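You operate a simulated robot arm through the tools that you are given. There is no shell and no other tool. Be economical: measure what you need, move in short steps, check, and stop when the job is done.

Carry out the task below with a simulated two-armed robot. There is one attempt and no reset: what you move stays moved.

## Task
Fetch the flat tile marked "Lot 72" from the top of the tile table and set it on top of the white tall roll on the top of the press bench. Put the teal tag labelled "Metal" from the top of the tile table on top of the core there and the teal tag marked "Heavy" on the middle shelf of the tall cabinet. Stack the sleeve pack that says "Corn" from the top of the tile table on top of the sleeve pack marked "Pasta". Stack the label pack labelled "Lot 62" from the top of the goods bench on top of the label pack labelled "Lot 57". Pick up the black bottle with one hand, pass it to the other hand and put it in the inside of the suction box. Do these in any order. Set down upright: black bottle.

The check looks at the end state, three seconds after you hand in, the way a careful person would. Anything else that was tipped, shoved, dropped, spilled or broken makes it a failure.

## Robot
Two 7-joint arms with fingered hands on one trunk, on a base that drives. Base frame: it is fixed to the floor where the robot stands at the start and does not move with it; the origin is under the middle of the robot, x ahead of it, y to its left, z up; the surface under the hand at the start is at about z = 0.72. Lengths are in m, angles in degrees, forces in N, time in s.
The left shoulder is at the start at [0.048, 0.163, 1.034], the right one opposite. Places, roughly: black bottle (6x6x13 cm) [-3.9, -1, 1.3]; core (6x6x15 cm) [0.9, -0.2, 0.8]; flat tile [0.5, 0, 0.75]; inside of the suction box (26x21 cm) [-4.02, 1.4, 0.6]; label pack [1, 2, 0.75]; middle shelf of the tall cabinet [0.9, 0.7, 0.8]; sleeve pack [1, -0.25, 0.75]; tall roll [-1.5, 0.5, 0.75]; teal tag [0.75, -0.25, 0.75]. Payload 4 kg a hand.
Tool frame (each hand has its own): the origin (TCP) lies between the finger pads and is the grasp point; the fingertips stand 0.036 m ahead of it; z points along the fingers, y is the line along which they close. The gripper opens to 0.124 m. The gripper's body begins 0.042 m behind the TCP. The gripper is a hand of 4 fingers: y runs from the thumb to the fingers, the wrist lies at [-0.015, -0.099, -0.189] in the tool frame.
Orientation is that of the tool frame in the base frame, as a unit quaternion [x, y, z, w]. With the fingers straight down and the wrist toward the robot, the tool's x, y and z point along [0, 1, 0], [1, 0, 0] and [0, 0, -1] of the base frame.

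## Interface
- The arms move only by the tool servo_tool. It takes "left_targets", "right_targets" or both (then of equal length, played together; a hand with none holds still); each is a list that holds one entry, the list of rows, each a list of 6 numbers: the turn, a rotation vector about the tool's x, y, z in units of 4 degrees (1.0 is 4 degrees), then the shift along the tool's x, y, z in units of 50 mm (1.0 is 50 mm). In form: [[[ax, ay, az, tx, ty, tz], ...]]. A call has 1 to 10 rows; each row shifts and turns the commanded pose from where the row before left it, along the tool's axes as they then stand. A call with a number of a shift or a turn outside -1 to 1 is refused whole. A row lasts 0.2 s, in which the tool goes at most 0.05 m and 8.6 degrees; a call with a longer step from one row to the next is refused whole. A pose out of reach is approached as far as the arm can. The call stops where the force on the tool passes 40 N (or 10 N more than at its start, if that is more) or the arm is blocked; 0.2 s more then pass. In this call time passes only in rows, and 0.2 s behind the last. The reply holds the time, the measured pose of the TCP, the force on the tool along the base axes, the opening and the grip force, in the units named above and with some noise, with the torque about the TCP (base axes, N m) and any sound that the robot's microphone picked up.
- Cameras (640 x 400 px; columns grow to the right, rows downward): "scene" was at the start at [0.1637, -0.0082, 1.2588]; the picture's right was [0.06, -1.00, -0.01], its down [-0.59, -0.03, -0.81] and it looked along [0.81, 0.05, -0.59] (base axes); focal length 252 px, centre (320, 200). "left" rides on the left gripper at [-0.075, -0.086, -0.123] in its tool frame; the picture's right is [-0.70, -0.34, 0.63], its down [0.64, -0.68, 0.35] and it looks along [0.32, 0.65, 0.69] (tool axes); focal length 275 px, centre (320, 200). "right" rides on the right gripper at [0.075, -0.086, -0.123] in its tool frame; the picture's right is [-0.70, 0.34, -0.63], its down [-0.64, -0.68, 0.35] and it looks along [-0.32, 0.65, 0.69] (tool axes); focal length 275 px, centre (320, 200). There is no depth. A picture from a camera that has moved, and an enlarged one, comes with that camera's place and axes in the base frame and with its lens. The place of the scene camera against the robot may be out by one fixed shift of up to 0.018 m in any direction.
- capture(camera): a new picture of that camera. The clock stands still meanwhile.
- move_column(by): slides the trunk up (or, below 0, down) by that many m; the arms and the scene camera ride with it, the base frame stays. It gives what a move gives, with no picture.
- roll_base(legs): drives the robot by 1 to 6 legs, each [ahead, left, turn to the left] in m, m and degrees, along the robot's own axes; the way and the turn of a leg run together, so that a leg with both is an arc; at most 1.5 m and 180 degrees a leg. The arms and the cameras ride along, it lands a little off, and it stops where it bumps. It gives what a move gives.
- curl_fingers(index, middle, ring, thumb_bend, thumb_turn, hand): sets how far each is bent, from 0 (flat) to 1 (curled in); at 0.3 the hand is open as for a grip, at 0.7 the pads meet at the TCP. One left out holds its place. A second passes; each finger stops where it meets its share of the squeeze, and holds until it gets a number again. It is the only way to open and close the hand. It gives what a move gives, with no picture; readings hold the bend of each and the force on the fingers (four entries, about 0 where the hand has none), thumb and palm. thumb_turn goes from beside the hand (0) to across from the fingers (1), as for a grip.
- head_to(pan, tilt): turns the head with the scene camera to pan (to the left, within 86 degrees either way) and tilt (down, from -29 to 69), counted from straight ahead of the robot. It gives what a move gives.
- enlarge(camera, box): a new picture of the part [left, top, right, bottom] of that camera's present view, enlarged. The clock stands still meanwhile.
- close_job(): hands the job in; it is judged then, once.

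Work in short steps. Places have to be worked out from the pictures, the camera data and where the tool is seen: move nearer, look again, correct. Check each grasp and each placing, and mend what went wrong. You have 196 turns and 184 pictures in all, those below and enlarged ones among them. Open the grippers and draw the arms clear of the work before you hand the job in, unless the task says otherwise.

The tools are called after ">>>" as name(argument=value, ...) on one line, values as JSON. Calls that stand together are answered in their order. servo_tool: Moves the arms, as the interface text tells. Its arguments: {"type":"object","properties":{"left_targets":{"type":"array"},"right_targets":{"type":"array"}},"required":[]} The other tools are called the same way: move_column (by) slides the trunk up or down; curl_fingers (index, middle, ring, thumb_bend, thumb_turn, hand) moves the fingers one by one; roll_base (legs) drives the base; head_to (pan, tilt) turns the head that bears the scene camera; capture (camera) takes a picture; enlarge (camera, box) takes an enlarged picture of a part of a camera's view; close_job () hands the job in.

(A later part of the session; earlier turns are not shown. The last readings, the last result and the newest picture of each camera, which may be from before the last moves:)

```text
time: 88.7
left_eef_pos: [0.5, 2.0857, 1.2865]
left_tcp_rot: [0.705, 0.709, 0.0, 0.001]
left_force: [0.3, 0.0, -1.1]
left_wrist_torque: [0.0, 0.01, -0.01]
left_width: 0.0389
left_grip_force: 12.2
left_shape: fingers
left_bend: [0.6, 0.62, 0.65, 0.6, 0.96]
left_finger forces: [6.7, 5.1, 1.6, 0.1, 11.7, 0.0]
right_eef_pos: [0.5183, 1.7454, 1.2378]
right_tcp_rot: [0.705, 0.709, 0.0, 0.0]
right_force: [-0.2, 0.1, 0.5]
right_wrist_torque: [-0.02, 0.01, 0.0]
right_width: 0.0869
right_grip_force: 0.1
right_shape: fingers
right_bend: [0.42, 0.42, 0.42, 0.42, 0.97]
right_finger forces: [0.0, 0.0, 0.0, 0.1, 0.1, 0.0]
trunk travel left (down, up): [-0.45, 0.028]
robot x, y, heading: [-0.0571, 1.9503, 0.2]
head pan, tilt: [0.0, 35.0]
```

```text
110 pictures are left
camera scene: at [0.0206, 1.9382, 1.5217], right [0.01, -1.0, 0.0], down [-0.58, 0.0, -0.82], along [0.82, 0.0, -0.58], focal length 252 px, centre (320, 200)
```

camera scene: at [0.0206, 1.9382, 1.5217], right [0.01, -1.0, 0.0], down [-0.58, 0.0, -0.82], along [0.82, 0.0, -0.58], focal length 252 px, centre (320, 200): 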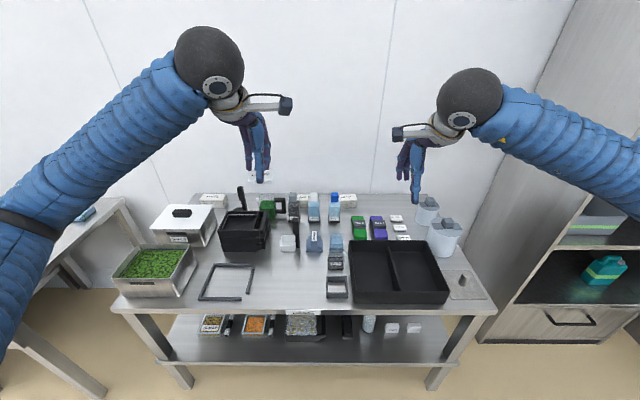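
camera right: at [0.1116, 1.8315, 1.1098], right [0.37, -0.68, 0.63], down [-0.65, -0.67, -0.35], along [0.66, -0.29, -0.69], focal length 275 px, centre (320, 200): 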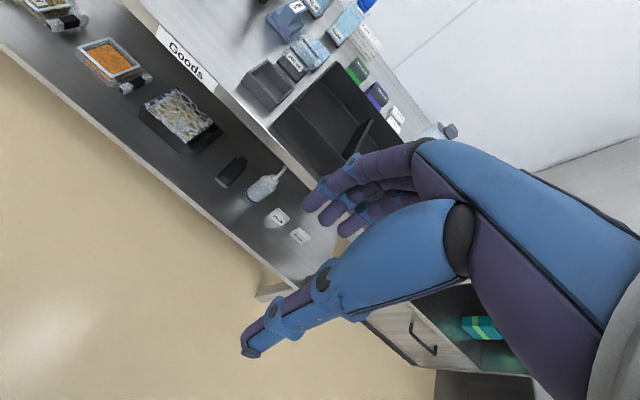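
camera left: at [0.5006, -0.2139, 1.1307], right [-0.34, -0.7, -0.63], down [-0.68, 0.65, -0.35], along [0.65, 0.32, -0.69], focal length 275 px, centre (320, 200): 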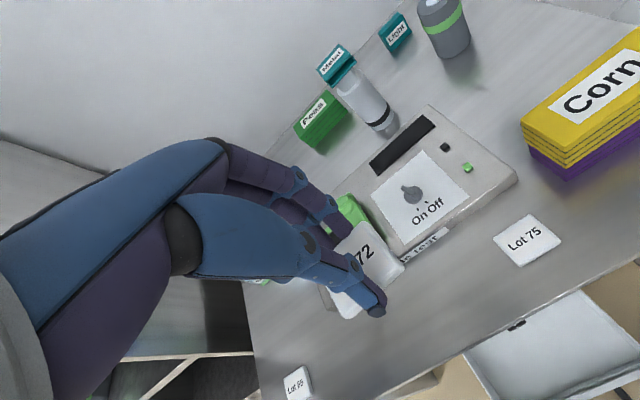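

I enlarge the goods bench back rows.

>>> enlarge(camera="scene", box=[190, 180, 310, 260])

>>> enlarge(camera="scene", box=[290, 180, 430, 270])

```text
5.00 times, centred on (250, 220) of scene
camera zoom: at [0.0206, 1.9382, 1.5217], right [0.01, -1.0, 0.0], down [-0.58, 0.0, -0.82], along [0.82, 0.0, -0.58], focal length 1258 px, centre (670, 100)
```

zoom: 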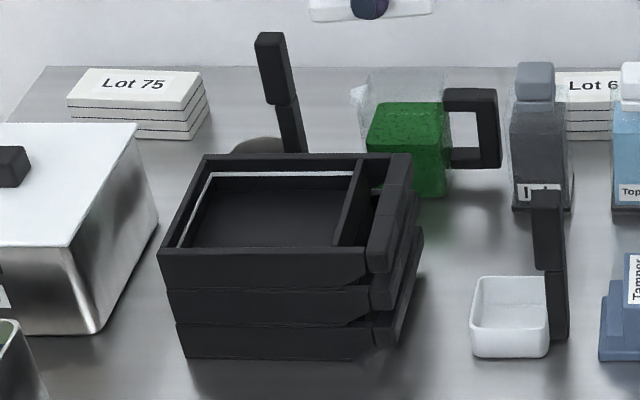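

```text
4.44 times, centred on (360, 225) of scene
camera zoom: at [0.0206, 1.9382, 1.5217], right [0.01, -1.0, 0.0], down [-0.58, 0.0, -0.82], along [0.82, 0.0, -0.58], focal length 1118 px, centre (142, 89)
```

zoom: 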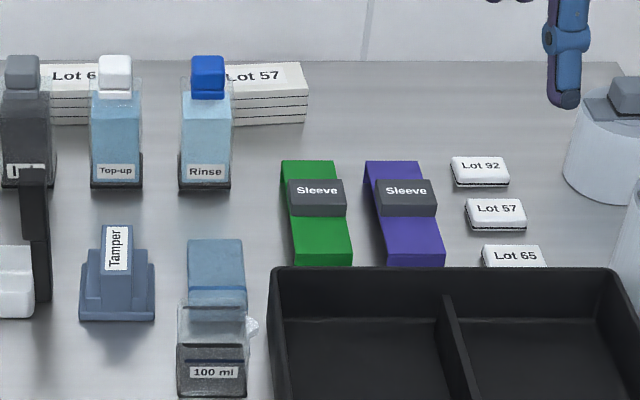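

Lot 62 pack is behind Ink/Top-up bottles at ≈ (1.11, 2.03); Lot 57 at ≈ (1.11, 1.82). They are far, so I check how close the base can go to the bench.

>>> roll_base(legs=[[0.05, 0.13, 0]])

>>> head_to(pan=0, tilt=69)

>>> capture(camera="scene")

```text
time: 90.0
left_eef_pos: [0.5494, 2.2153, 1.287]
left_tcp_rot: [0.705, 0.709, -0.001, -0.001]
left_force: [0.4, 0.2, -0.7]
left_wrist_torque: [0.04, -0.03, 0.02]
left_width: 0.0389
left_grip_force: 12.8
left_shape: fingers
left_bend: [0.6, 0.62, 0.65, 0.6, 0.96]
left_finger forces: [6.6, 5.1, 1.6, 0.1, 11.7, 0.0]
right_eef_pos: [0.5683, 1.8752, 1.2388]
right_tcp_rot: [0.705, 0.709, 0.0, 0.0]
right_force: [0.5, -0.4, 0.4]
right_wrist_torque: [0.0, 0.0, 0.01]
right_width: 0.0868
right_grip_force: 0.0
right_shape: fingers
right_bend: [0.42, 0.42, 0.42, 0.42, 0.97]
right_finger forces: [0.0, 0.0, 0.1, 0.0, 0.1, 0.2]
trunk travel left (down, up): [-0.45, 0.028]
robot x, y, heading: [-0.0101, 2.0815, 0.5]
head pan, tilt: [0.0, 35.0]
```

```text
time: 91.0
left_eef_pos: [0.5484, 2.213, 1.2873]
left_tcp_rot: [0.706, 0.709, 0.0, 0.001]
left_force: [0.0, 0.3, -0.2]
left_wrist_torque: [0.02, 0.03, 0.0]
left_width: 0.0389
left_grip_force: 12.5
left_shape: fingers
left_bend: [0.6, 0.62, 0.65, 0.6, 0.96]
left_finger forces: [6.7, 5.1, 1.6, 0.1, 11.7, 0.0]
right_eef_pos: [0.5671, 1.8748, 1.2384]
right_tcp_rot: [0.705, 0.709, -0.001, 0.0]
right_force: [0.1, 0.4, 0.8]
right_wrist_torque: [-0.03, -0.01, 0.02]
right_width: 0.0866
right_grip_force: 0.1
right_shape: fingers
right_bend: [0.42, 0.42, 0.42, 0.42, 0.97]
right_finger forces: [0.1, 0.0, 0.0, 0.1, 0.0, 0.1]
trunk travel left (down, up): [-0.45, 0.028]
robot x, y, heading: [-0.0106, 2.0869, 0.3]
head pan, tilt: [0.0, 68.8]
```

```text
107 pictures are left
camera scene: at [0.037, 2.0668, 1.4781], right [0.01, -1.0, 0.0], down [-0.93, 0.0, -0.36], along [0.36, 0.0, -0.93], focal length 252 px, centre (320, 200)
```

scene: 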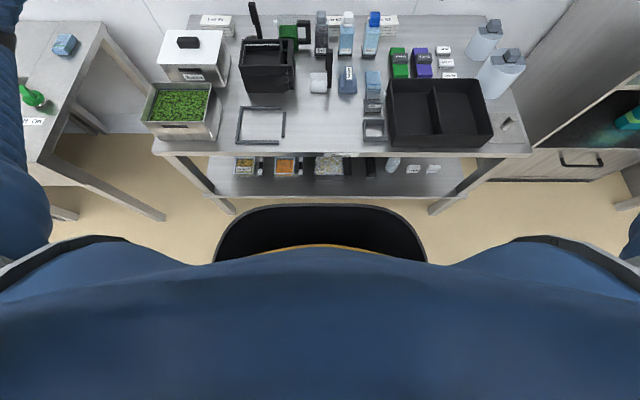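

The base extent isn't visible, so I'll test arm reach from here. First lower the trunk 0.2 m.

>>> move_column(by=-0.2)

>>> head_to(pan=0, tilt=28)

>>> servo_tool(right_targets=[[[0, 0, 0, 0, 0, -0.5], [0, 0, 0, 0.2, 0.95, 0], [0, 0, 0, 0.2, 0.95, 0], [0, 0, 0, 0.2, 0.95, 0], [0, 0, 0, 0.2, 0.95, 0], [0, 0, 0, 0.2, 0.95, 0], [0, 0, 0, 0.2, 0.95, 0], [0, 0, 0, 0.2, 0.95, 0]]])

>>> capture(camera="right")

>>> capture(camera="scene")

```text
time: 93.2
left_eef_pos: [0.5489, 2.215, 1.0881]
left_tcp_rot: [0.705, 0.709, 0.0, 0.001]
left_force: [-0.1, -0.2, -0.1]
left_wrist_torque: [-0.01, -0.02, 0.04]
left_width: 0.0391
left_grip_force: 12.5
left_shape: fingers
left_bend: [0.6, 0.62, 0.65, 0.6, 0.96]
left_finger forces: [6.6, 5.1, 1.5, 0.0, 11.7, 0.1]
right_eef_pos: [0.5669, 1.8763, 1.039]
right_tcp_rot: [0.705, 0.709, 0.0, 0.001]
right_force: [0.6, 0.0, 0.3]
right_wrist_torque: [-0.02, 0.02, -0.01]
right_width: 0.0869
right_grip_force: 0.0
right_shape: fingers
right_bend: [0.42, 0.42, 0.42, 0.42, 0.97]
right_finger forces: [0.1, 0.0, 0.1, 0.1, 0.0, 0.0]
trunk travel left (down, up): [-0.25, 0.228]
robot x, y, heading: [-0.013, 2.0813, 0.3]
head pan, tilt: [0.0, 68.8]
```

```text
time: 94.2
left_eef_pos: [0.549, 2.2154, 1.0866]
left_tcp_rot: [0.705, 0.709, 0.0, 0.001]
left_force: [0.3, -0.5, 0.2]
left_wrist_torque: [-0.03, -0.01, -0.01]
left_width: 0.0388
left_grip_force: 12.3
left_shape: fingers
left_bend: [0.6, 0.62, 0.65, 0.6, 0.96]
left_finger forces: [6.8, 5.1, 1.5, 0.0, 11.7, 0.0]
right_eef_pos: [0.5673, 1.8757, 1.0385]
right_tcp_rot: [0.705, 0.709, 0.0, 0.0]
right_force: [-0.1, -0.1, 0.6]
right_wrist_torque: [-0.04, 0.01, 0.01]
right_width: 0.0868
right_grip_force: 0.1
right_shape: fingers
right_bend: [0.42, 0.42, 0.42, 0.42, 0.97]
right_finger forces: [0.1, 0.0, 0.0, 0.0, 0.0, 0.1]
trunk travel left (down, up): [-0.25, 0.228]
robot x, y, heading: [-0.0132, 2.0795, 0.3]
head pan, tilt: [0.0, 28.0]
```

```text
time: 96.0
left_eef_pos: [0.5501, 2.2145, 1.0878]
left_tcp_rot: [0.705, 0.709, 0.0, -0.001]
left_force: [0.2, 0.3, -0.4]
left_wrist_torque: [-0.01, 0.03, 0.05]
left_width: 0.0388
left_grip_force: 12.3
left_shape: fingers
left_bend: [0.6, 0.62, 0.65, 0.6, 0.96]
left_finger forces: [6.7, 5.1, 1.6, 0.1, 11.6, 0.1]
right_eef_pos: [0.9011, 1.9484, 1.0643]
right_tcp_rot: [0.705, 0.71, 0.0, -0.001]
right_force: [-0.1, 0.1, -0.6]
right_wrist_torque: [-0.02, 0.03, 0.04]
right_width: 0.0868
right_grip_force: 0.0
right_shape: fingers
right_bend: [0.42, 0.42, 0.42, 0.42, 0.97]
right_finger forces: [0.1, 0.0, 0.0, 0.0, 0.0, 0.0]
trunk travel left (down, up): [-0.25, 0.228]
robot x, y, heading: [-0.0085, 2.085, 0.3]
head pan, tilt: [0.0, 28.0]
```

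```text
106 pictures are left
camera right: at [0.8155, 2.0234, 1.1865], right [0.34, -0.69, 0.63], down [-0.68, -0.65, -0.34], along [0.65, -0.31, -0.69], focal length 275 px, centre (320, 200)
```

right: 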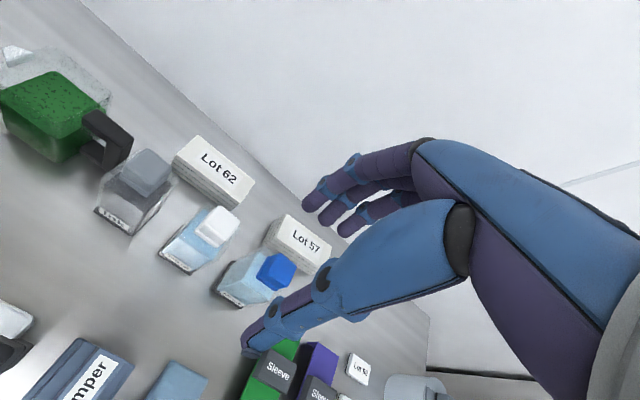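

```text
105 pictures are left
camera scene: at [0.1273, 2.0687, 1.315], right [0.0, -1.0, 0.0], down [-0.58, 0.0, -0.82], along [0.82, 0.0, -0.58], focal length 252 px, centre (320, 200)
```

scene: 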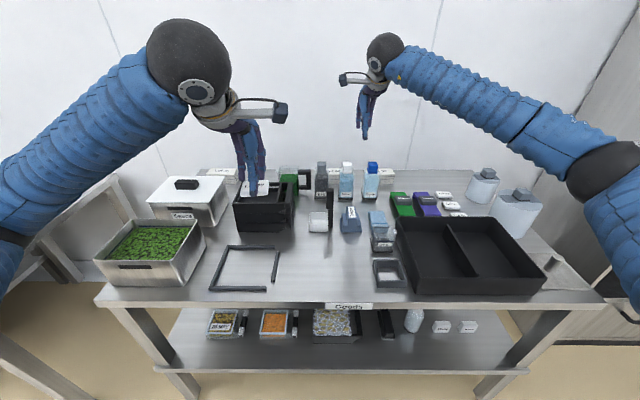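

Lot 62 and Lot 57 are clearly seen from above. I enlarge to fix positions.

>>> enlarge(camera="right", box=[80, 110, 340, 320])

```text
1.90 times, centred on (210, 215) of right
camera zoom: at [0.8155, 2.0234, 1.1865], right [0.34, -0.69, 0.63], down [-0.68, -0.65, -0.34], along [0.65, -0.31, -0.69], focal length 524 px, centre (530, 171)
```

zoom: 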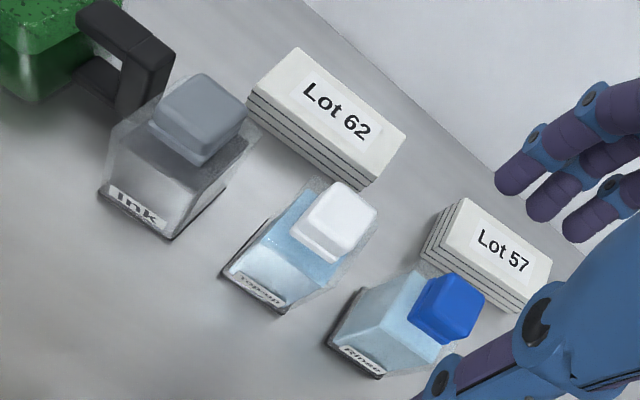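

Lot 62: centre ≈ (1.098, 2.031), yaw +2°. I try reaching over it at a safe height.

>>> servo_tool(right_targets=[[[0, 0, -0.5, 0.4, 0.9, 0], [0, 0, 0, 0.4, 0.9, 0], [0, 0, 0, 0.4, 0.9, 0], [0, 0, 0, 0.4, 0.9, 0], [0, 0, 0, 0, 0.35, 0]]])

```text
time: 97.2
left_eef_pos: [0.5485, 2.2149, 1.0875]
left_tcp_rot: [0.706, 0.708, 0.0, 0.0]
left_force: [0.0, 0.5, -0.2]
left_wrist_torque: [0.03, 0.01, 0.0]
left_width: 0.0388
left_grip_force: 12.3
left_shape: fingers
left_bend: [0.6, 0.62, 0.65, 0.6, 0.96]
left_finger forces: [6.7, 5.1, 1.5, 0.0, 11.6, 0.0]
right_eef_pos: [1.0939, 2.0329, 1.0623]
right_tcp_rot: [0.693, 0.721, 0.0, 0.0]
right_force: [0.3, 0.4, 0.4]
right_wrist_torque: [0.04, 0.0, 0.01]
right_width: 0.0868
right_grip_force: 0.1
right_shape: fingers
right_bend: [0.42, 0.42, 0.42, 0.42, 0.97]
right_finger forces: [0.1, 0.0, 0.0, 0.1, 0.0, 0.0]
trunk travel left (down, up): [-0.25, 0.228]
robot x, y, heading: [-0.0091, 2.0803, 0.2]
head pan, tilt: [0.0, 28.0]
```

Reach is fine. I look before descending.

>>> servo_tool(right_targets=[[[0, 0, 0, 0, 0.08, 0.9], [0, 0, 0, 0, 0, 0.9], [0, 0, 0, 0, 0, 0.8]]])

>>> capture(camera="right")

>>> enlarge(camera="scene", box=[270, 70, 430, 220])

```text
time: 98.0
left_eef_pos: [0.5492, 2.2149, 1.0854]
left_tcp_rot: [0.705, 0.709, -0.001, -0.001]
left_force: [0.9, 0.8, 0.6]
left_wrist_torque: [0.01, 0.01, -0.02]
left_width: 0.0388
left_grip_force: 12.6
left_shape: fingers
left_bend: [0.6, 0.62, 0.65, 0.6, 0.96]
left_finger forces: [6.7, 5.1, 1.5, 0.0, 11.7, 0.0]
right_eef_pos: [1.0996, 2.0356, 0.9289]
right_tcp_rot: [0.693, 0.721, -0.001, -0.001]
right_force: [1.3, 0.4, 0.5]
right_wrist_torque: [0.01, 0.05, 0.0]
right_width: 0.0871
right_grip_force: 0.1
right_shape: fingers
right_bend: [0.42, 0.42, 0.42, 0.42, 0.97]
right_finger forces: [0.1, 0.0, 0.0, 0.0, 0.1, 0.1]
trunk travel left (down, up): [-0.25, 0.228]
robot x, y, heading: [-0.0125, 2.082, 0.5]
head pan, tilt: [0.0, 28.0]
```

```text
103 pictures are left
camera right: at [1.0114, 2.1067, 1.0508], right [0.37, -0.68, 0.63], down [-0.66, -0.67, -0.35], along [0.66, -0.29, -0.69], focal length 275 px, centre (320, 200)
```

right: 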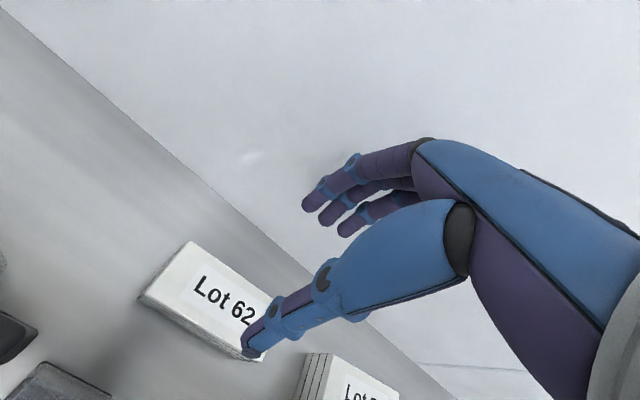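

```text
2.67 times, centred on (350, 145) of scene
camera zoom: at [0.1277, 2.068, 1.3149], right [0.01, -1.0, 0.0], down [-0.58, 0.0, -0.82], along [0.82, 0.0, -0.58], focal length 671 px, centre (240, 347)
```

zoom: 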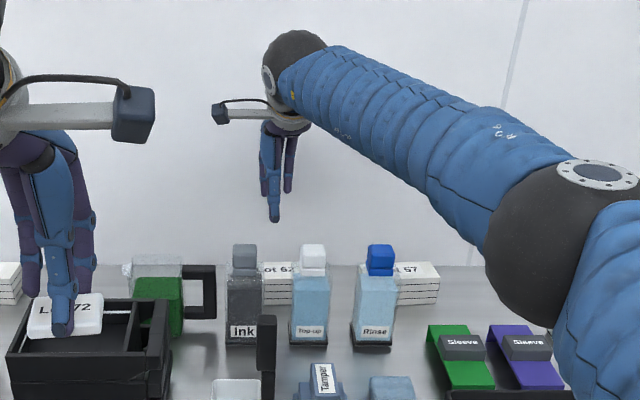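

I shift slightly (−5, −6 mm) and lower to 0.85, checking the camera's clearance to the Ink cap.

>>> servo_tool(right_targets=[[[0, 0, 0, -0.12, -0.1, 0.8], [0, 0, 0, 0, 0, 0.78]]])

>>> enlarge(camera="scene", box=[290, 100, 390, 200])

>>> capture(camera="right")

```text
time: 98.6
left_eef_pos: [0.5492, 2.216, 1.0861]
left_tcp_rot: [0.705, 0.709, 0.001, 0.0]
left_force: [0.3, 0.3, -0.7]
left_wrist_torque: [-0.02, 0.01, -0.03]
left_width: 0.0389
left_grip_force: 12.1
left_shape: fingers
left_bend: [0.6, 0.62, 0.65, 0.6, 0.96]
left_finger forces: [6.7, 5.0, 1.5, 0.0, 11.6, 0.0]
right_eef_pos: [1.096, 2.0284, 0.8532]
right_tcp_rot: [0.693, 0.721, 0.001, -0.001]
right_force: [0.2, -0.2, -0.1]
right_wrist_torque: [0.02, 0.02, 0.01]
right_width: 0.0868
right_grip_force: 0.1
right_shape: fingers
right_bend: [0.42, 0.42, 0.42, 0.42, 0.97]
right_finger forces: [0.0, 0.1, 0.0, 0.0, 0.0, 0.0]
trunk travel left (down, up): [-0.25, 0.228]
robot x, y, heading: [-0.009, 2.0832, 0.3]
head pan, tilt: [0.0, 28.0]
```

```text
4.00 times, centred on (340, 150) of scene
camera zoom: at [0.127, 2.0686, 1.315], right [0.01, -1.0, 0.0], down [-0.58, 0.0, -0.82], along [0.82, 0.0, -0.58], focal length 1006 px, centre (240, 400)
```

zoom: 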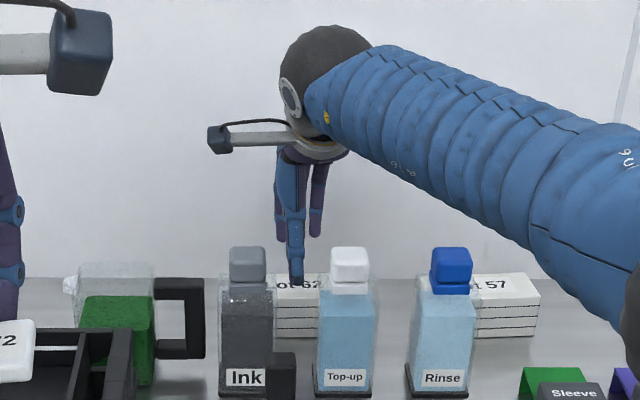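

```text
100 pictures are left
camera right: at [1.0075, 2.1, 0.974], right [0.36, -0.68, 0.63], down [-0.66, -0.67, -0.35], along [0.66, -0.29, -0.69], focal length 275 px, centre (320, 200)
```

right: 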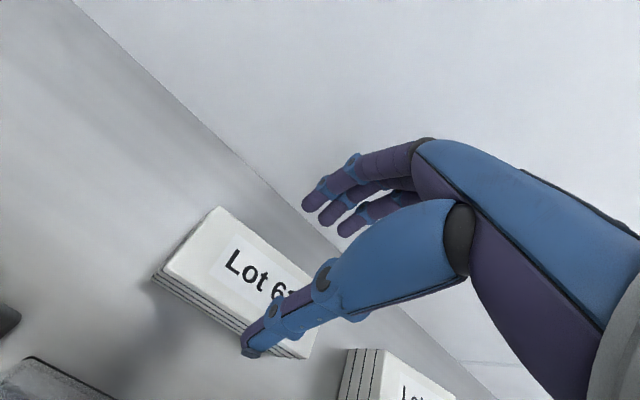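

Clearance is fine. Pack centre x≈1.090; I widen the fingers, shift −5 mm and descend to 0.787.

>>> curl_fingers(hand="right", index=0.38, middle=0.38, ring=0.38, thumb_bend=0.4)

>>> servo_tool(right_targets=[[[0, 0, 0, 0, -0.1, 0.4], [0, 0, 0, 0, 0, 0.4], [0, 0, 0, 0, 0, 0.3], [0, 0, 0, 0, 0, 0.2]]])

>>> enlarge(camera="scene", box=[290, 100, 390, 200])

>>> capture(camera="right")

```text
time: 99.6
left_eef_pos: [0.5484, 2.2154, 1.0874]
left_tcp_rot: [0.706, 0.709, 0.0, 0.0]
left_force: [-0.6, 0.2, -0.8]
left_wrist_torque: [0.01, 0.0, 0.0]
left_width: 0.0389
left_grip_force: 12.7
left_shape: fingers
left_bend: [0.6, 0.62, 0.65, 0.6, 0.96]
left_finger forces: [6.8, 5.0, 1.5, 0.0, 11.5, 0.0]
right_eef_pos: [1.0961, 2.0281, 0.853]
right_tcp_rot: [0.692, 0.722, 0.0, 0.0]
right_force: [-0.4, -0.5, 0.0]
right_wrist_torque: [-0.01, 0.0, 0.01]
right_width: 0.0958
right_grip_force: 0.0
right_shape: fingers
right_bend: [0.38, 0.38, 0.38, 0.4, 0.97]
right_finger forces: [0.0, 0.1, 0.0, 0.0, 0.1, 0.1]
trunk travel left (down, up): [-0.25, 0.228]
robot x, y, heading: [-0.009, 2.0821, 0.3]
head pan, tilt: [0.0, 28.0]
```

```text
time: 100.6
left_eef_pos: [0.55, 2.2159, 1.0867]
left_tcp_rot: [0.705, 0.709, 0.0, 0.0]
left_force: [0.0, 0.0, -0.1]
left_wrist_torque: [0.01, 0.0, 0.0]
left_width: 0.0387
left_grip_force: 12.4
left_shape: fingers
left_bend: [0.6, 0.62, 0.65, 0.6, 0.96]
left_finger forces: [6.7, 5.1, 1.6, 0.0, 11.6, 0.0]
right_eef_pos: [1.0888, 2.0279, 0.788]
right_tcp_rot: [0.692, 0.722, 0.0, 0.0]
right_force: [0.9, 0.2, -0.9]
right_wrist_torque: [0.01, 0.03, 0.01]
right_width: 0.0961
right_grip_force: 0.1
right_shape: fingers
right_bend: [0.38, 0.38, 0.38, 0.4, 0.97]
right_finger forces: [0.0, 0.1, 0.1, 0.0, 0.0, 0.0]
trunk travel left (down, up): [-0.25, 0.228]
robot x, y, heading: [-0.0071, 2.0794, 0.2]
head pan, tilt: [0.0, 28.0]
```

```text
4.00 times, centred on (340, 150) of scene
camera zoom: at [0.1268, 2.0682, 1.3151], right [0.01, -1.0, 0.0], down [-0.58, 0.0, -0.82], along [0.82, 0.0, -0.58], focal length 1006 px, centre (240, 400)
```

zoom: 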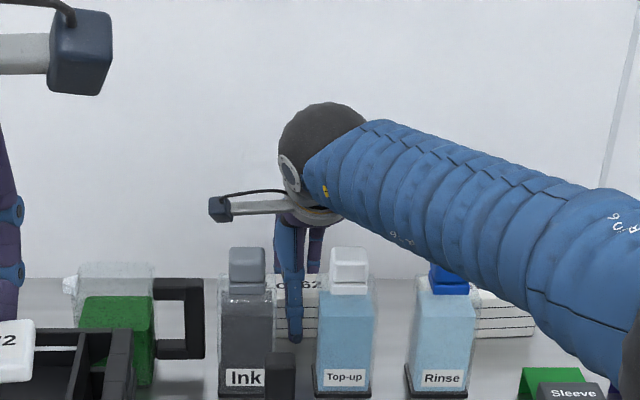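

```text
98 pictures are left
camera right: at [1.0001, 2.0994, 0.9103], right [0.36, -0.68, 0.63], down [-0.66, -0.67, -0.35], along [0.66, -0.29, -0.69], focal length 275 px, centre (320, 200)
```

right: 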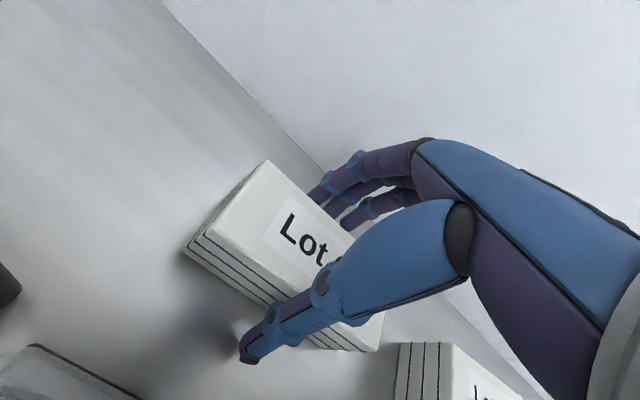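

Pack between fingers, 2–3 cm clearance to the Ink cap. I lower 8 mm more and close.

>>> servo_tool(right_targets=[[[0, 0, 0, 0, 0, 0.16]]])

>>> curl_fingers(hand="right", index=0.65, middle=0.65, ring=0.65, thumb_bend=0.65)

>>> servo_tool(right_targets=[[[0, 0, 0, 0, 0, -0.3], [0, 0, 0, 0, 0, -0.7]]])

>>> capture(camera="right")

```text
time: 101.0
left_eef_pos: [0.5482, 2.215, 1.0874]
left_tcp_rot: [0.705, 0.709, 0.0, 0.0]
left_force: [-0.1, -0.2, -1.0]
left_wrist_torque: [0.01, 0.0, -0.07]
left_width: 0.0387
left_grip_force: 12.5
left_shape: fingers
left_bend: [0.6, 0.62, 0.65, 0.6, 0.96]
left_finger forces: [6.7, 5.1, 1.5, 0.0, 11.6, 0.1]
right_eef_pos: [1.0889, 2.0275, 0.78]
right_tcp_rot: [0.693, 0.721, 0.0, 0.0]
right_force: [1.1, -0.6, 0.3]
right_wrist_torque: [-0.03, 0.01, 0.0]
right_width: 0.0957
right_grip_force: 0.0
right_shape: fingers
right_bend: [0.38, 0.38, 0.38, 0.4, 0.97]
right_finger forces: [0.0, 0.1, 0.1, 0.0, 0.0, 0.1]
trunk travel left (down, up): [-0.25, 0.228]
robot x, y, heading: [-0.0093, 2.0803, 0.1]
head pan, tilt: [0.0, 28.0]
```

```text
time: 102.0
left_eef_pos: [0.5475, 2.2162, 1.0881]
left_tcp_rot: [0.705, 0.709, 0.001, 0.001]
left_force: [-0.3, -0.3, -0.1]
left_wrist_torque: [-0.02, -0.01, 0.0]
left_width: 0.0385
left_grip_force: 12.6
left_shape: fingers
left_bend: [0.6, 0.62, 0.65, 0.6, 0.96]
left_finger forces: [6.6, 5.0, 1.5, 0.1, 11.7, 0.1]
right_eef_pos: [1.0875, 2.0277, 0.7839]
right_tcp_rot: [0.692, 0.721, 0.001, 0.0]
right_force: [3.1, -0.5, 18.4]
right_wrist_torque: [-0.02, -0.79, 0.2]
right_width: 0.062
right_grip_force: 33.7
right_shape: fingers
right_bend: [0.51, 0.52, 0.53, 0.57, 0.96]
right_finger forces: [12.0, 12.6, 10.4, 0.0, 32.6, 0.1]
trunk travel left (down, up): [-0.25, 0.228]
robot x, y, heading: [-0.0131, 2.0877, 0.2]
head pan, tilt: [0.0, 28.0]
```

```text
time: 102.6
left_eef_pos: [0.5472, 2.2167, 1.0873]
left_tcp_rot: [0.705, 0.709, 0.001, 0.0]
left_force: [-0.6, -0.3, 0.0]
left_wrist_torque: [-0.02, -0.04, -0.02]
left_width: 0.0391
left_grip_force: 12.2
left_shape: fingers
left_bend: [0.6, 0.62, 0.65, 0.6, 0.96]
left_finger forces: [6.7, 5.1, 1.5, 0.0, 11.6, 0.0]
right_eef_pos: [1.087, 2.0285, 0.8301]
right_tcp_rot: [0.693, 0.721, 0.0, 0.001]
right_force: [0.2, -0.6, -1.6]
right_wrist_torque: [0.01, 0.02, -0.01]
right_width: 0.061
right_grip_force: 30.2
right_shape: fingers
right_bend: [0.51, 0.53, 0.54, 0.57, 0.95]
right_finger forces: [12.6, 8.9, 9.0, 0.0, 30.2, 0.0]
trunk travel left (down, up): [-0.25, 0.228]
robot x, y, heading: [-0.0137, 2.0762, 0.3]
head pan, tilt: [0.0, 28.0]
```

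```text
97 pictures are left
camera right: at [0.9989, 2.0993, 0.9526], right [0.36, -0.68, 0.63], down [-0.66, -0.67, -0.35], along [0.66, -0.29, -0.69], focal length 275 px, centre (320, 200)
```

right: 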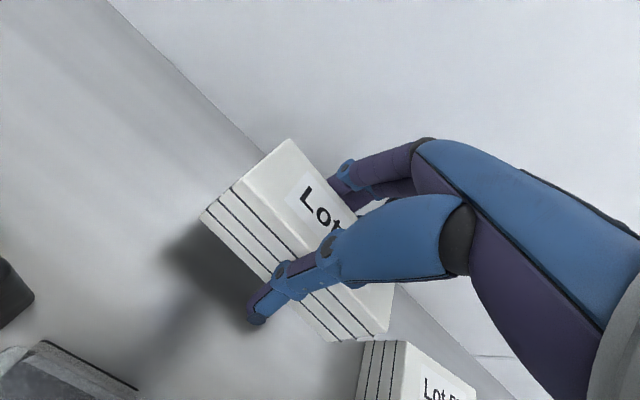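

Lot 62 lifted intact. I raise it and carry it over Lot 57 at ≈ (1.098, 1.823).

>>> servo_tool(right_targets=[[[0, 0, 0, 0, 0, -0.8], [0, 0, 0, 0, 0, -0.8], [0, 0, 0, -0.82, 0.02, 0], [0, 0, 0, -0.82, 0.02, 0], [0, 0, 0, -0.82, 0.02, 0], [0, 0, 0, -0.82, 0.02, 0], [0, 0, 0, -0.82, 0.02, 0]]])

>>> capture(camera="right")

>>> enlarge(camera="scene", box=[320, 100, 420, 200])

```text
time: 104.2
left_eef_pos: [0.548, 2.215, 1.0872]
left_tcp_rot: [0.705, 0.709, 0.001, 0.0]
left_force: [0.6, 0.2, -2.1]
left_wrist_torque: [0.04, -0.02, 0.0]
left_width: 0.0391
left_grip_force: 12.5
left_shape: fingers
left_bend: [0.6, 0.62, 0.65, 0.6, 0.96]
left_finger forces: [6.7, 5.0, 1.5, 0.0, 11.5, 0.1]
right_eef_pos: [1.1022, 1.8248, 0.9096]
right_tcp_rot: [0.692, 0.722, 0.0, -0.002]
right_force: [0.0, 1.1, -2.4]
right_wrist_torque: [-0.01, 0.03, -0.02]
right_width: 0.0611
right_grip_force: 30.2
right_shape: fingers
right_bend: [0.51, 0.53, 0.54, 0.57, 0.95]
right_finger forces: [12.4, 8.8, 8.9, 0.0, 29.7, 0.1]
trunk travel left (down, up): [-0.25, 0.228]
robot x, y, heading: [-0.0083, 2.079, 0.2]
head pan, tilt: [0.0, 28.0]
```

```text
96 pictures are left
camera right: at [1.014, 1.8962, 1.0317], right [0.37, -0.68, 0.63], down [-0.65, -0.67, -0.35], along [0.66, -0.29, -0.69], focal length 275 px, centre (320, 200)
```

right: 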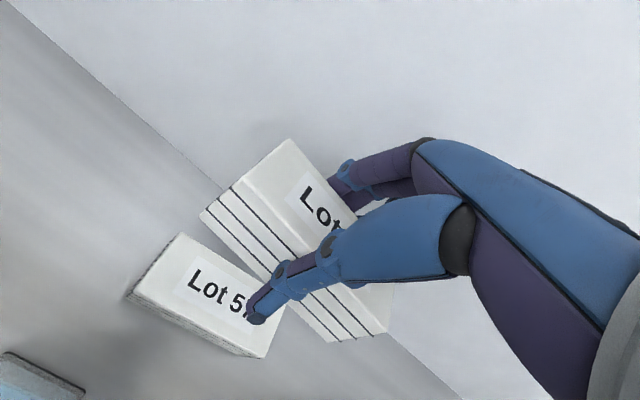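

```text
4.00 times, centred on (370, 150) of scene
camera zoom: at [0.127, 2.0668, 1.3151], right [0.01, -1.0, 0.0], down [-0.58, 0.0, -0.82], along [0.82, 0.01, -0.58], focal length 1006 px, centre (120, 400)
```

zoom: 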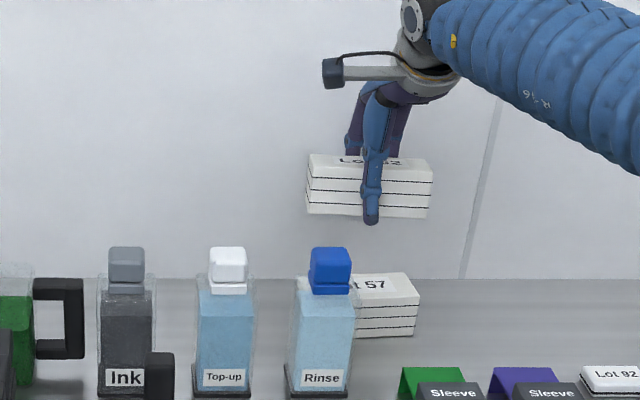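

By wrist view, the held pack is yawed −4° vs. Lot 57 at +6.5° and ~2 cm farther back. I rotate +11°, shift back 2 cm, and lower ~7.5 cm.

>>> servo_tool(right_targets=[[[0, 0, -0.95, 0, 0, 0], [0, 0, -0.95, 0, 0, 0], [0, 0, -0.85, 0, 0, 0], [0, 0, 0, 0.13, -0.39, 0], [0, 0, 0, 0, 0, 0.7], [0, 0, 0, 0, 0, 0.8]]])

>>> capture(camera="right")

>>> enlarge(camera="scene", box=[320, 100, 420, 200])

```text
time: 105.6
left_eef_pos: [0.5488, 2.2157, 1.0871]
left_tcp_rot: [0.705, 0.709, 0.0, 0.0]
left_force: [-0.8, 0.0, 0.3]
left_wrist_torque: [0.01, -0.02, 0.02]
left_width: 0.0387
left_grip_force: 12.5
left_shape: fingers
left_bend: [0.6, 0.62, 0.65, 0.6, 0.96]
left_finger forces: [6.7, 5.0, 1.5, 0.1, 11.5, 0.1]
right_eef_pos: [1.0811, 1.8248, 0.8355]
right_tcp_rot: [0.669, 0.743, 0.001, 0.0]
right_force: [0.7, 0.4, -0.7]
right_wrist_torque: [-0.09, 0.0, 0.02]
right_width: 0.0607
right_grip_force: 29.8
right_shape: fingers
right_bend: [0.51, 0.53, 0.54, 0.57, 0.95]
right_finger forces: [12.3, 8.8, 8.9, 0.0, 29.5, 0.1]
right hand out of reach, approached as far as the arm can: row 2, 3
trunk travel left (down, up): [-0.25, 0.228]
robot x, y, heading: [-0.0132, 2.0768, 0.1]
head pan, tilt: [0.0, 28.0]
```

```text
94 pictures are left
camera right: at [0.9881, 1.8917, 0.9572], right [0.41, -0.66, 0.63], down [-0.61, -0.71, -0.35], along [0.68, -0.25, -0.69], focal length 275 px, centre (320, 200)
```

right: 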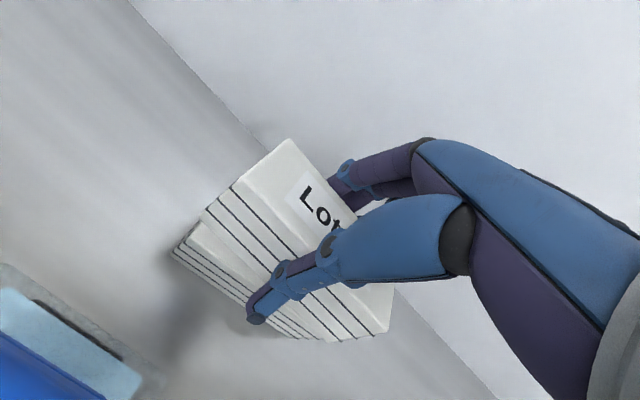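

```text
4.00 times, centred on (370, 150) of scene
camera zoom: at [0.1262, 2.0675, 1.3152], right [0.01, -1.0, 0.0], down [-0.58, 0.0, -0.82], along [0.82, 0.0, -0.58], focal length 1006 px, centre (120, 400)
```

zoom: 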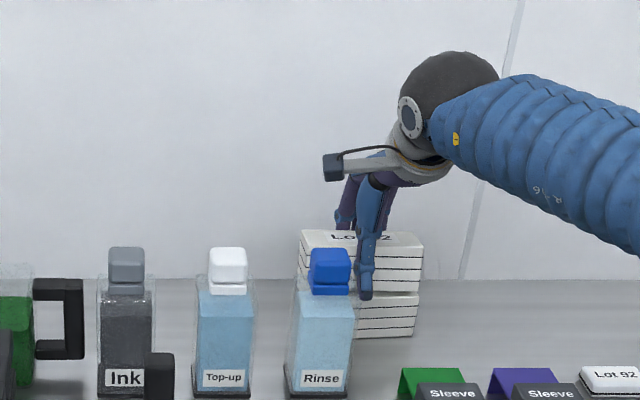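

Rotation was limited by reach at the farther pose; now nearer, I rotate the remaining ~7°.

>>> servo_tool(right_targets=[[[0, 0, -0.8, 0, 0, 0], [0, 0, -0.8, 0, 0, 0]]])

>>> capture(camera="right")

```text
time: 106.2
left_eef_pos: [0.5494, 2.2158, 1.0864]
left_tcp_rot: [0.705, 0.709, -0.001, 0.0]
left_force: [0.3, -0.2, 1.0]
left_wrist_torque: [0.01, 0.0, 0.0]
left_width: 0.0388
left_grip_force: 12.2
left_shape: fingers
left_bend: [0.6, 0.62, 0.65, 0.6, 0.96]
left_finger forces: [6.7, 5.2, 1.4, 0.1, 11.6, 0.0]
right_eef_pos: [1.0812, 1.8282, 0.8343]
right_tcp_rot: [0.626, 0.78, -0.001, 0.0]
right_force: [-0.8, 0.0, 0.2]
right_wrist_torque: [-0.1, -0.07, -0.07]
right_width: 0.0611
right_grip_force: 29.7
right_shape: fingers
right_bend: [0.51, 0.53, 0.54, 0.57, 0.95]
right_finger forces: [12.2, 8.6, 8.5, 0.1, 30.2, 0.0]
trunk travel left (down, up): [-0.25, 0.228]
robot x, y, heading: [-0.0126, 2.0784, 0.4]
head pan, tilt: [0.0, 28.0]
```

```text
92 pictures are left
camera right: at [0.9815, 1.8818, 0.9572], right [0.48, -0.61, 0.63], down [-0.53, -0.78, -0.35], along [0.7, -0.17, -0.69], focal length 275 px, centre (320, 200)
```

right: 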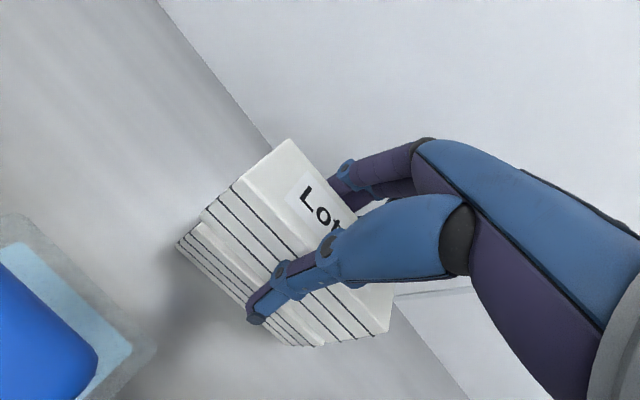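

Front-left corners coincide within 3 mm now. I lower the last ~2.4 cm in steps.

>>> servo_tool(right_targets=[[[0, 0, 0, 0, 0, 0.2], [0, 0, 0, 0, 0, 0.15], [0, 0, 0, 0, 0, 0.06], [0, 0, 0, 0, 0, 0.05], [0, 0, 0, 0, 0, 0.05]]])

>>> capture(camera="right")

>>> enlarge(camera="scene", box=[350, 130, 410, 190])

```text
time: 106.9
left_eef_pos: [0.5479, 2.2156, 1.0872]
left_tcp_rot: [0.705, 0.709, 0.001, 0.0]
left_force: [0.1, -0.4, -0.9]
left_wrist_torque: [-0.01, 0.01, -0.02]
left_width: 0.0389
left_grip_force: 12.4
left_shape: fingers
left_bend: [0.6, 0.62, 0.65, 0.6, 0.96]
left_finger forces: [6.8, 5.1, 1.6, 0.0, 11.6, 0.0]
right_eef_pos: [1.0842, 1.8278, 0.8308]
right_tcp_rot: [0.626, 0.78, 0.007, 0.004]
right_force: [1.2, 0.4, 26.0]
right_wrist_torque: [0.04, -0.89, 0.02]
right_width: 0.0609
right_grip_force: 32.2
right_shape: fingers
right_bend: [0.51, 0.53, 0.54, 0.57, 0.94]
right_finger forces: [12.0, 9.5, 8.9, 0.0, 33.7, 0.1]
trunk travel left (down, up): [-0.25, 0.228]
robot x, y, heading: [-0.01, 2.0767, 0.2]
head pan, tilt: [0.0, 28.0]
stopped in row 3 (right hand): the force on the tool passed its limit at 47 N (the readings are from after the stop); the commanded pose is now the measured one
```

```text
91 pictures are left
camera right: at [0.9826, 1.882, 0.9509], right [0.47, -0.61, 0.64], down [-0.52, -0.77, -0.36], along [0.71, -0.16, -0.68], focal length 275 px, centre (320, 200)
```

right: 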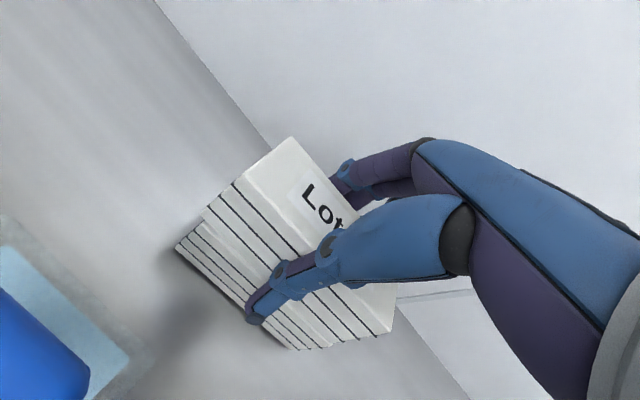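

```text
6.67 times, centred on (380, 160) of scene
camera zoom: at [0.1259, 2.0682, 1.3151], right [0.01, -1.0, 0.0], down [-0.58, 0.0, -0.82], along [0.82, 0.0, -0.58], focal length 1678 px, centre (-80, 467)
```

zoom: 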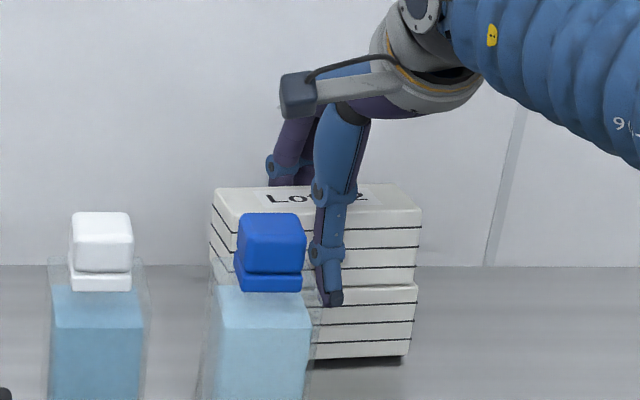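

Contact made and aligned. I ease 3 mm and open.

>>> servo_tool(right_targets=[[[0, 0, 0, 0, 0, -0.06]]])

>>> curl_fingers(hand="right", index=0.46, middle=0.46, ring=0.46, thumb_bend=0.49)

>>> enlarge(camera="scene", box=[350, 130, 410, 190])

```text
time: 107.3
left_eef_pos: [0.5473, 2.2154, 1.0879]
left_tcp_rot: [0.705, 0.709, 0.0, 0.001]
left_force: [-0.7, 0.4, -0.9]
left_wrist_torque: [-0.01, -0.03, 0.01]
left_width: 0.0388
left_grip_force: 12.9
left_shape: fingers
left_bend: [0.6, 0.62, 0.65, 0.6, 0.96]
left_finger forces: [6.6, 5.1, 1.5, 0.0, 11.7, 0.0]
right_eef_pos: [1.0832, 1.8268, 0.8319]
right_tcp_rot: [0.626, 0.78, 0.006, 0.005]
right_force: [-0.3, 0.1, 26.5]
right_wrist_torque: [0.1, -0.86, 0.07]
right_width: 0.061
right_grip_force: 31.8
right_shape: fingers
right_bend: [0.51, 0.53, 0.54, 0.57, 0.94]
right_finger forces: [11.9, 9.3, 8.6, 0.1, 34.0, 0.0]
trunk travel left (down, up): [-0.25, 0.228]
robot x, y, heading: [-0.0085, 2.0845, 0.3]
head pan, tilt: [0.0, 28.0]
```

```text
time: 108.3
left_eef_pos: [0.5483, 2.2154, 1.0874]
left_tcp_rot: [0.705, 0.709, 0.001, 0.0]
left_force: [-0.5, 0.3, 0.0]
left_wrist_torque: [0.02, 0.0, -0.01]
left_width: 0.0387
left_grip_force: 13.0
left_shape: fingers
left_bend: [0.6, 0.62, 0.65, 0.6, 0.96]
left_finger forces: [6.8, 5.1, 1.5, 0.1, 11.6, 0.1]
right_eef_pos: [1.0829, 1.8266, 0.8271]
right_tcp_rot: [0.626, 0.78, 0.004, 0.002]
right_force: [-0.5, 0.8, 0.0]
right_wrist_torque: [-0.02, 0.01, 0.0]
right_width: 0.0705
right_grip_force: 0.1
right_shape: fingers
right_bend: [0.46, 0.46, 0.46, 0.49, 0.97]
right_finger forces: [0.1, 0.0, 0.0, 0.0, 0.1, 0.0]
trunk travel left (down, up): [-0.25, 0.228]
robot x, y, heading: [-0.0102, 2.0796, 0.4]
head pan, tilt: [0.0, 28.0]
```

```text
6.67 times, centred on (380, 160) of scene
camera zoom: at [0.1264, 2.0679, 1.3152], right [0.01, -1.0, 0.0], down [-0.58, 0.0, -0.82], along [0.82, 0.0, -0.58], focal length 1678 px, centre (-80, 467)
```

zoom: 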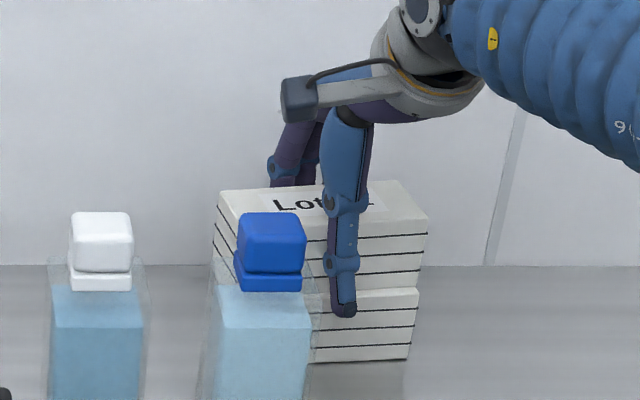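

Released and stacked. I open more, rise, and draw back.

>>> curl_fingers(hand="right", index=0.38, middle=0.38, ring=0.38, thumb_bend=0.42)

>>> servo_tool(right_targets=[[[0, 0, 0, 0, 0, -0.4], [0, 0, 0, 0, 0, -0.9], [0, 0, 0, 0, 0, -0.9], [0, 0, 0, 0, 0, -0.9], [0, 0, 0.8, 0, -0.8, -0.4], [0, 0, 0.8, 0, -0.9, 0], [0, 0, 0.8, 0, -0.9, 0], [0, 0, 0.7, 0, -0.9, 0], [0, 0, 0, 0, -0.9, 0], [0, 0, 0, 0, -0.9, 0]]])

>>> enlarge(camera="scene", box=[290, 110, 450, 230])

```text
time: 109.3
left_eef_pos: [0.5493, 2.214, 1.0859]
left_tcp_rot: [0.706, 0.708, 0.0, 0.0]
left_force: [0.1, -0.8, -0.3]
left_wrist_torque: [-0.02, 0.02, 0.03]
left_width: 0.0388
left_grip_force: 13.0
left_shape: fingers
left_bend: [0.6, 0.62, 0.65, 0.6, 0.96]
left_finger forces: [6.7, 5.1, 1.5, 0.0, 11.6, 0.0]
right_eef_pos: [1.0828, 1.8266, 0.8273]
right_tcp_rot: [0.626, 0.78, 0.004, 0.002]
right_force: [0.7, 0.1, -0.5]
right_wrist_torque: [0.02, -0.04, 0.02]
right_width: 0.0932
right_grip_force: 0.0
right_shape: fingers
right_bend: [0.38, 0.38, 0.38, 0.42, 0.97]
right_finger forces: [0.1, 0.0, 0.0, 0.0, 0.1, 0.0]
trunk travel left (down, up): [-0.25, 0.228]
robot x, y, heading: [-0.0085, 2.0829, 0.2]
head pan, tilt: [0.0, 28.0]
```

```text
time: 111.5
left_eef_pos: [0.549, 2.2147, 1.0873]
left_tcp_rot: [0.705, 0.709, 0.0, 0.0]
left_force: [-0.3, -0.2, 0.8]
left_wrist_torque: [-0.04, -0.02, 0.02]
left_width: 0.0389
left_grip_force: 12.0
left_shape: fingers
left_bend: [0.6, 0.62, 0.65, 0.6, 0.96]
left_finger forces: [6.7, 5.0, 1.5, 0.0, 11.6, 0.0]
right_eef_pos: [0.8182, 1.8039, 1.0018]
right_tcp_rot: [0.707, 0.707, 0.004, 0.002]
right_force: [0.1, 0.2, 0.1]
right_wrist_torque: [0.02, 0.02, 0.01]
right_width: 0.0933
right_grip_force: 0.1
right_shape: fingers
right_bend: [0.38, 0.38, 0.38, 0.42, 0.97]
right_finger forces: [0.1, 0.1, 0.0, 0.0, 0.1, 0.0]
trunk travel left (down, up): [-0.25, 0.228]
robot x, y, heading: [-0.0105, 2.0817, 0.4]
head pan, tilt: [0.0, 28.0]
```

```text
3.33 times, centred on (370, 170) of scene
camera zoom: at [0.1258, 2.0676, 1.3153], right [0.01, -1.0, 0.0], down [-0.58, 0.0, -0.82], along [0.82, 0.0, -0.58], focal length 839 px, centre (153, 300)
```

zoom: 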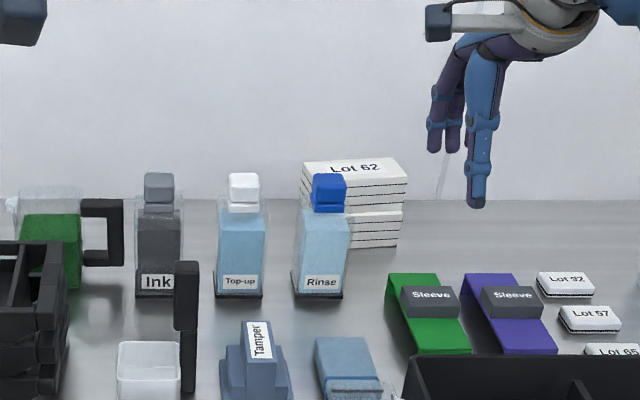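

Lot 62 is on Lot 57. I retract the right hand, back off and look around toward the press bench.

>>> servo_tool(right_targets=[[[0, 0, 0, 0, -0.95, -0.3], [0, 0, 0, 0, -0.95, -0.3], [0, 0, 0, 0, -0.95, -0.3], [0, 0, 0, 0, -0.95, 0], [0, 0, 0, 0, -0.95, 0]]])

>>> roll_base(legs=[[-0.3, 0, 0], [0, -1.35, 0]])

>>> head_to(pan=86, tilt=15)

>>> capture(camera="scene")

```text
time: 112.7
left_eef_pos: [0.5479, 2.2143, 1.0878]
left_tcp_rot: [0.705, 0.709, 0.001, 0.001]
left_force: [0.1, -0.2, 0.0]
left_wrist_torque: [-0.01, -0.02, -0.03]
left_width: 0.0391
left_grip_force: 12.6
left_shape: fingers
left_bend: [0.6, 0.62, 0.65, 0.6, 0.96]
left_finger forces: [6.7, 5.1, 1.4, 0.0, 11.6, 0.1]
right_eef_pos: [0.5791, 1.8023, 1.045]
right_tcp_rot: [0.706, 0.708, 0.005, 0.003]
right_force: [0.6, 0.0, -0.7]
right_wrist_torque: [0.06, -0.01, 0.01]
right_width: 0.0931
right_grip_force: 0.0
right_shape: fingers
right_bend: [0.38, 0.38, 0.38, 0.42, 0.97]
right_finger forces: [0.1, 0.0, 0.1, 0.0, 0.0, 0.1]
trunk travel left (down, up): [-0.25, 0.228]
robot x, y, heading: [-0.0125, 2.08, 0.3]
head pan, tilt: [0.0, 28.0]
```

```text
time: 121.0
left_eef_pos: [0.2559, 0.8864, 1.0865]
left_tcp_rot: [0.704, 0.71, 0.0, 0.0]
left_force: [0.8, -0.8, -0.2]
left_wrist_torque: [0.03, -0.04, -0.01]
left_width: 0.0389
left_grip_force: 13.1
left_shape: fingers
left_bend: [0.6, 0.62, 0.65, 0.6, 0.96]
left_finger forces: [6.6, 5.1, 1.5, 0.0, 11.7, 0.0]
right_eef_pos: [0.2876, 0.473, 1.0455]
right_tcp_rot: [0.705, 0.709, 0.004, 0.002]
right_force: [0.1, 0.0, 0.2]
right_wrist_torque: [0.02, -0.03, 0.01]
right_width: 0.0932
right_grip_force: 0.1
right_shape: fingers
right_bend: [0.38, 0.38, 0.38, 0.42, 0.97]
right_finger forces: [0.0, 0.1, 0.1, 0.1, 0.0, 0.1]
trunk travel left (down, up): [-0.25, 0.228]
robot x, y, heading: [-0.3032, 0.7471, 0.4]
head pan, tilt: [0.0, 28.0]
```

```text
time: 122.6
left_eef_pos: [0.2552, 0.8871, 1.0871]
left_tcp_rot: [0.704, 0.71, 0.0, 0.0]
left_force: [-0.4, -0.8, -1.2]
left_wrist_torque: [0.0, -0.01, 0.0]
left_width: 0.0388
left_grip_force: 12.4
left_shape: fingers
left_bend: [0.6, 0.62, 0.65, 0.6, 0.96]
left_finger forces: [6.8, 5.0, 1.5, 0.0, 11.6, 0.0]
right_eef_pos: [0.2879, 0.4741, 1.0447]
right_tcp_rot: [0.706, 0.709, 0.005, 0.001]
right_force: [0.6, -0.5, -0.2]
right_wrist_torque: [-0.01, 0.03, 0.0]
right_width: 0.0933
right_grip_force: 0.0
right_shape: fingers
right_bend: [0.38, 0.38, 0.38, 0.42, 0.97]
right_finger forces: [0.0, 0.0, 0.0, 0.1, 0.0, 0.1]
trunk travel left (down, up): [-0.25, 0.228]
robot x, y, heading: [-0.3025, 0.75, 0.4]
head pan, tilt: [85.9, 15.0]
```

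```text
87 pictures are left
camera scene: at [-0.2485, 0.8304, 1.3466], right [0.99, -0.06, -0.12], down [-0.14, -0.26, -0.96], along [0.03, 0.96, -0.27], focal length 252 px, centre (320, 200)
```

scene: 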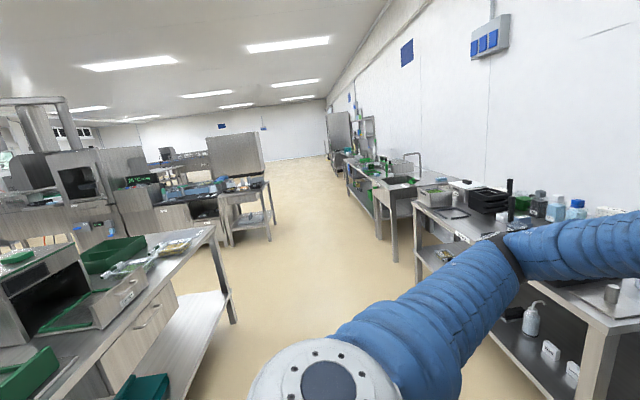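

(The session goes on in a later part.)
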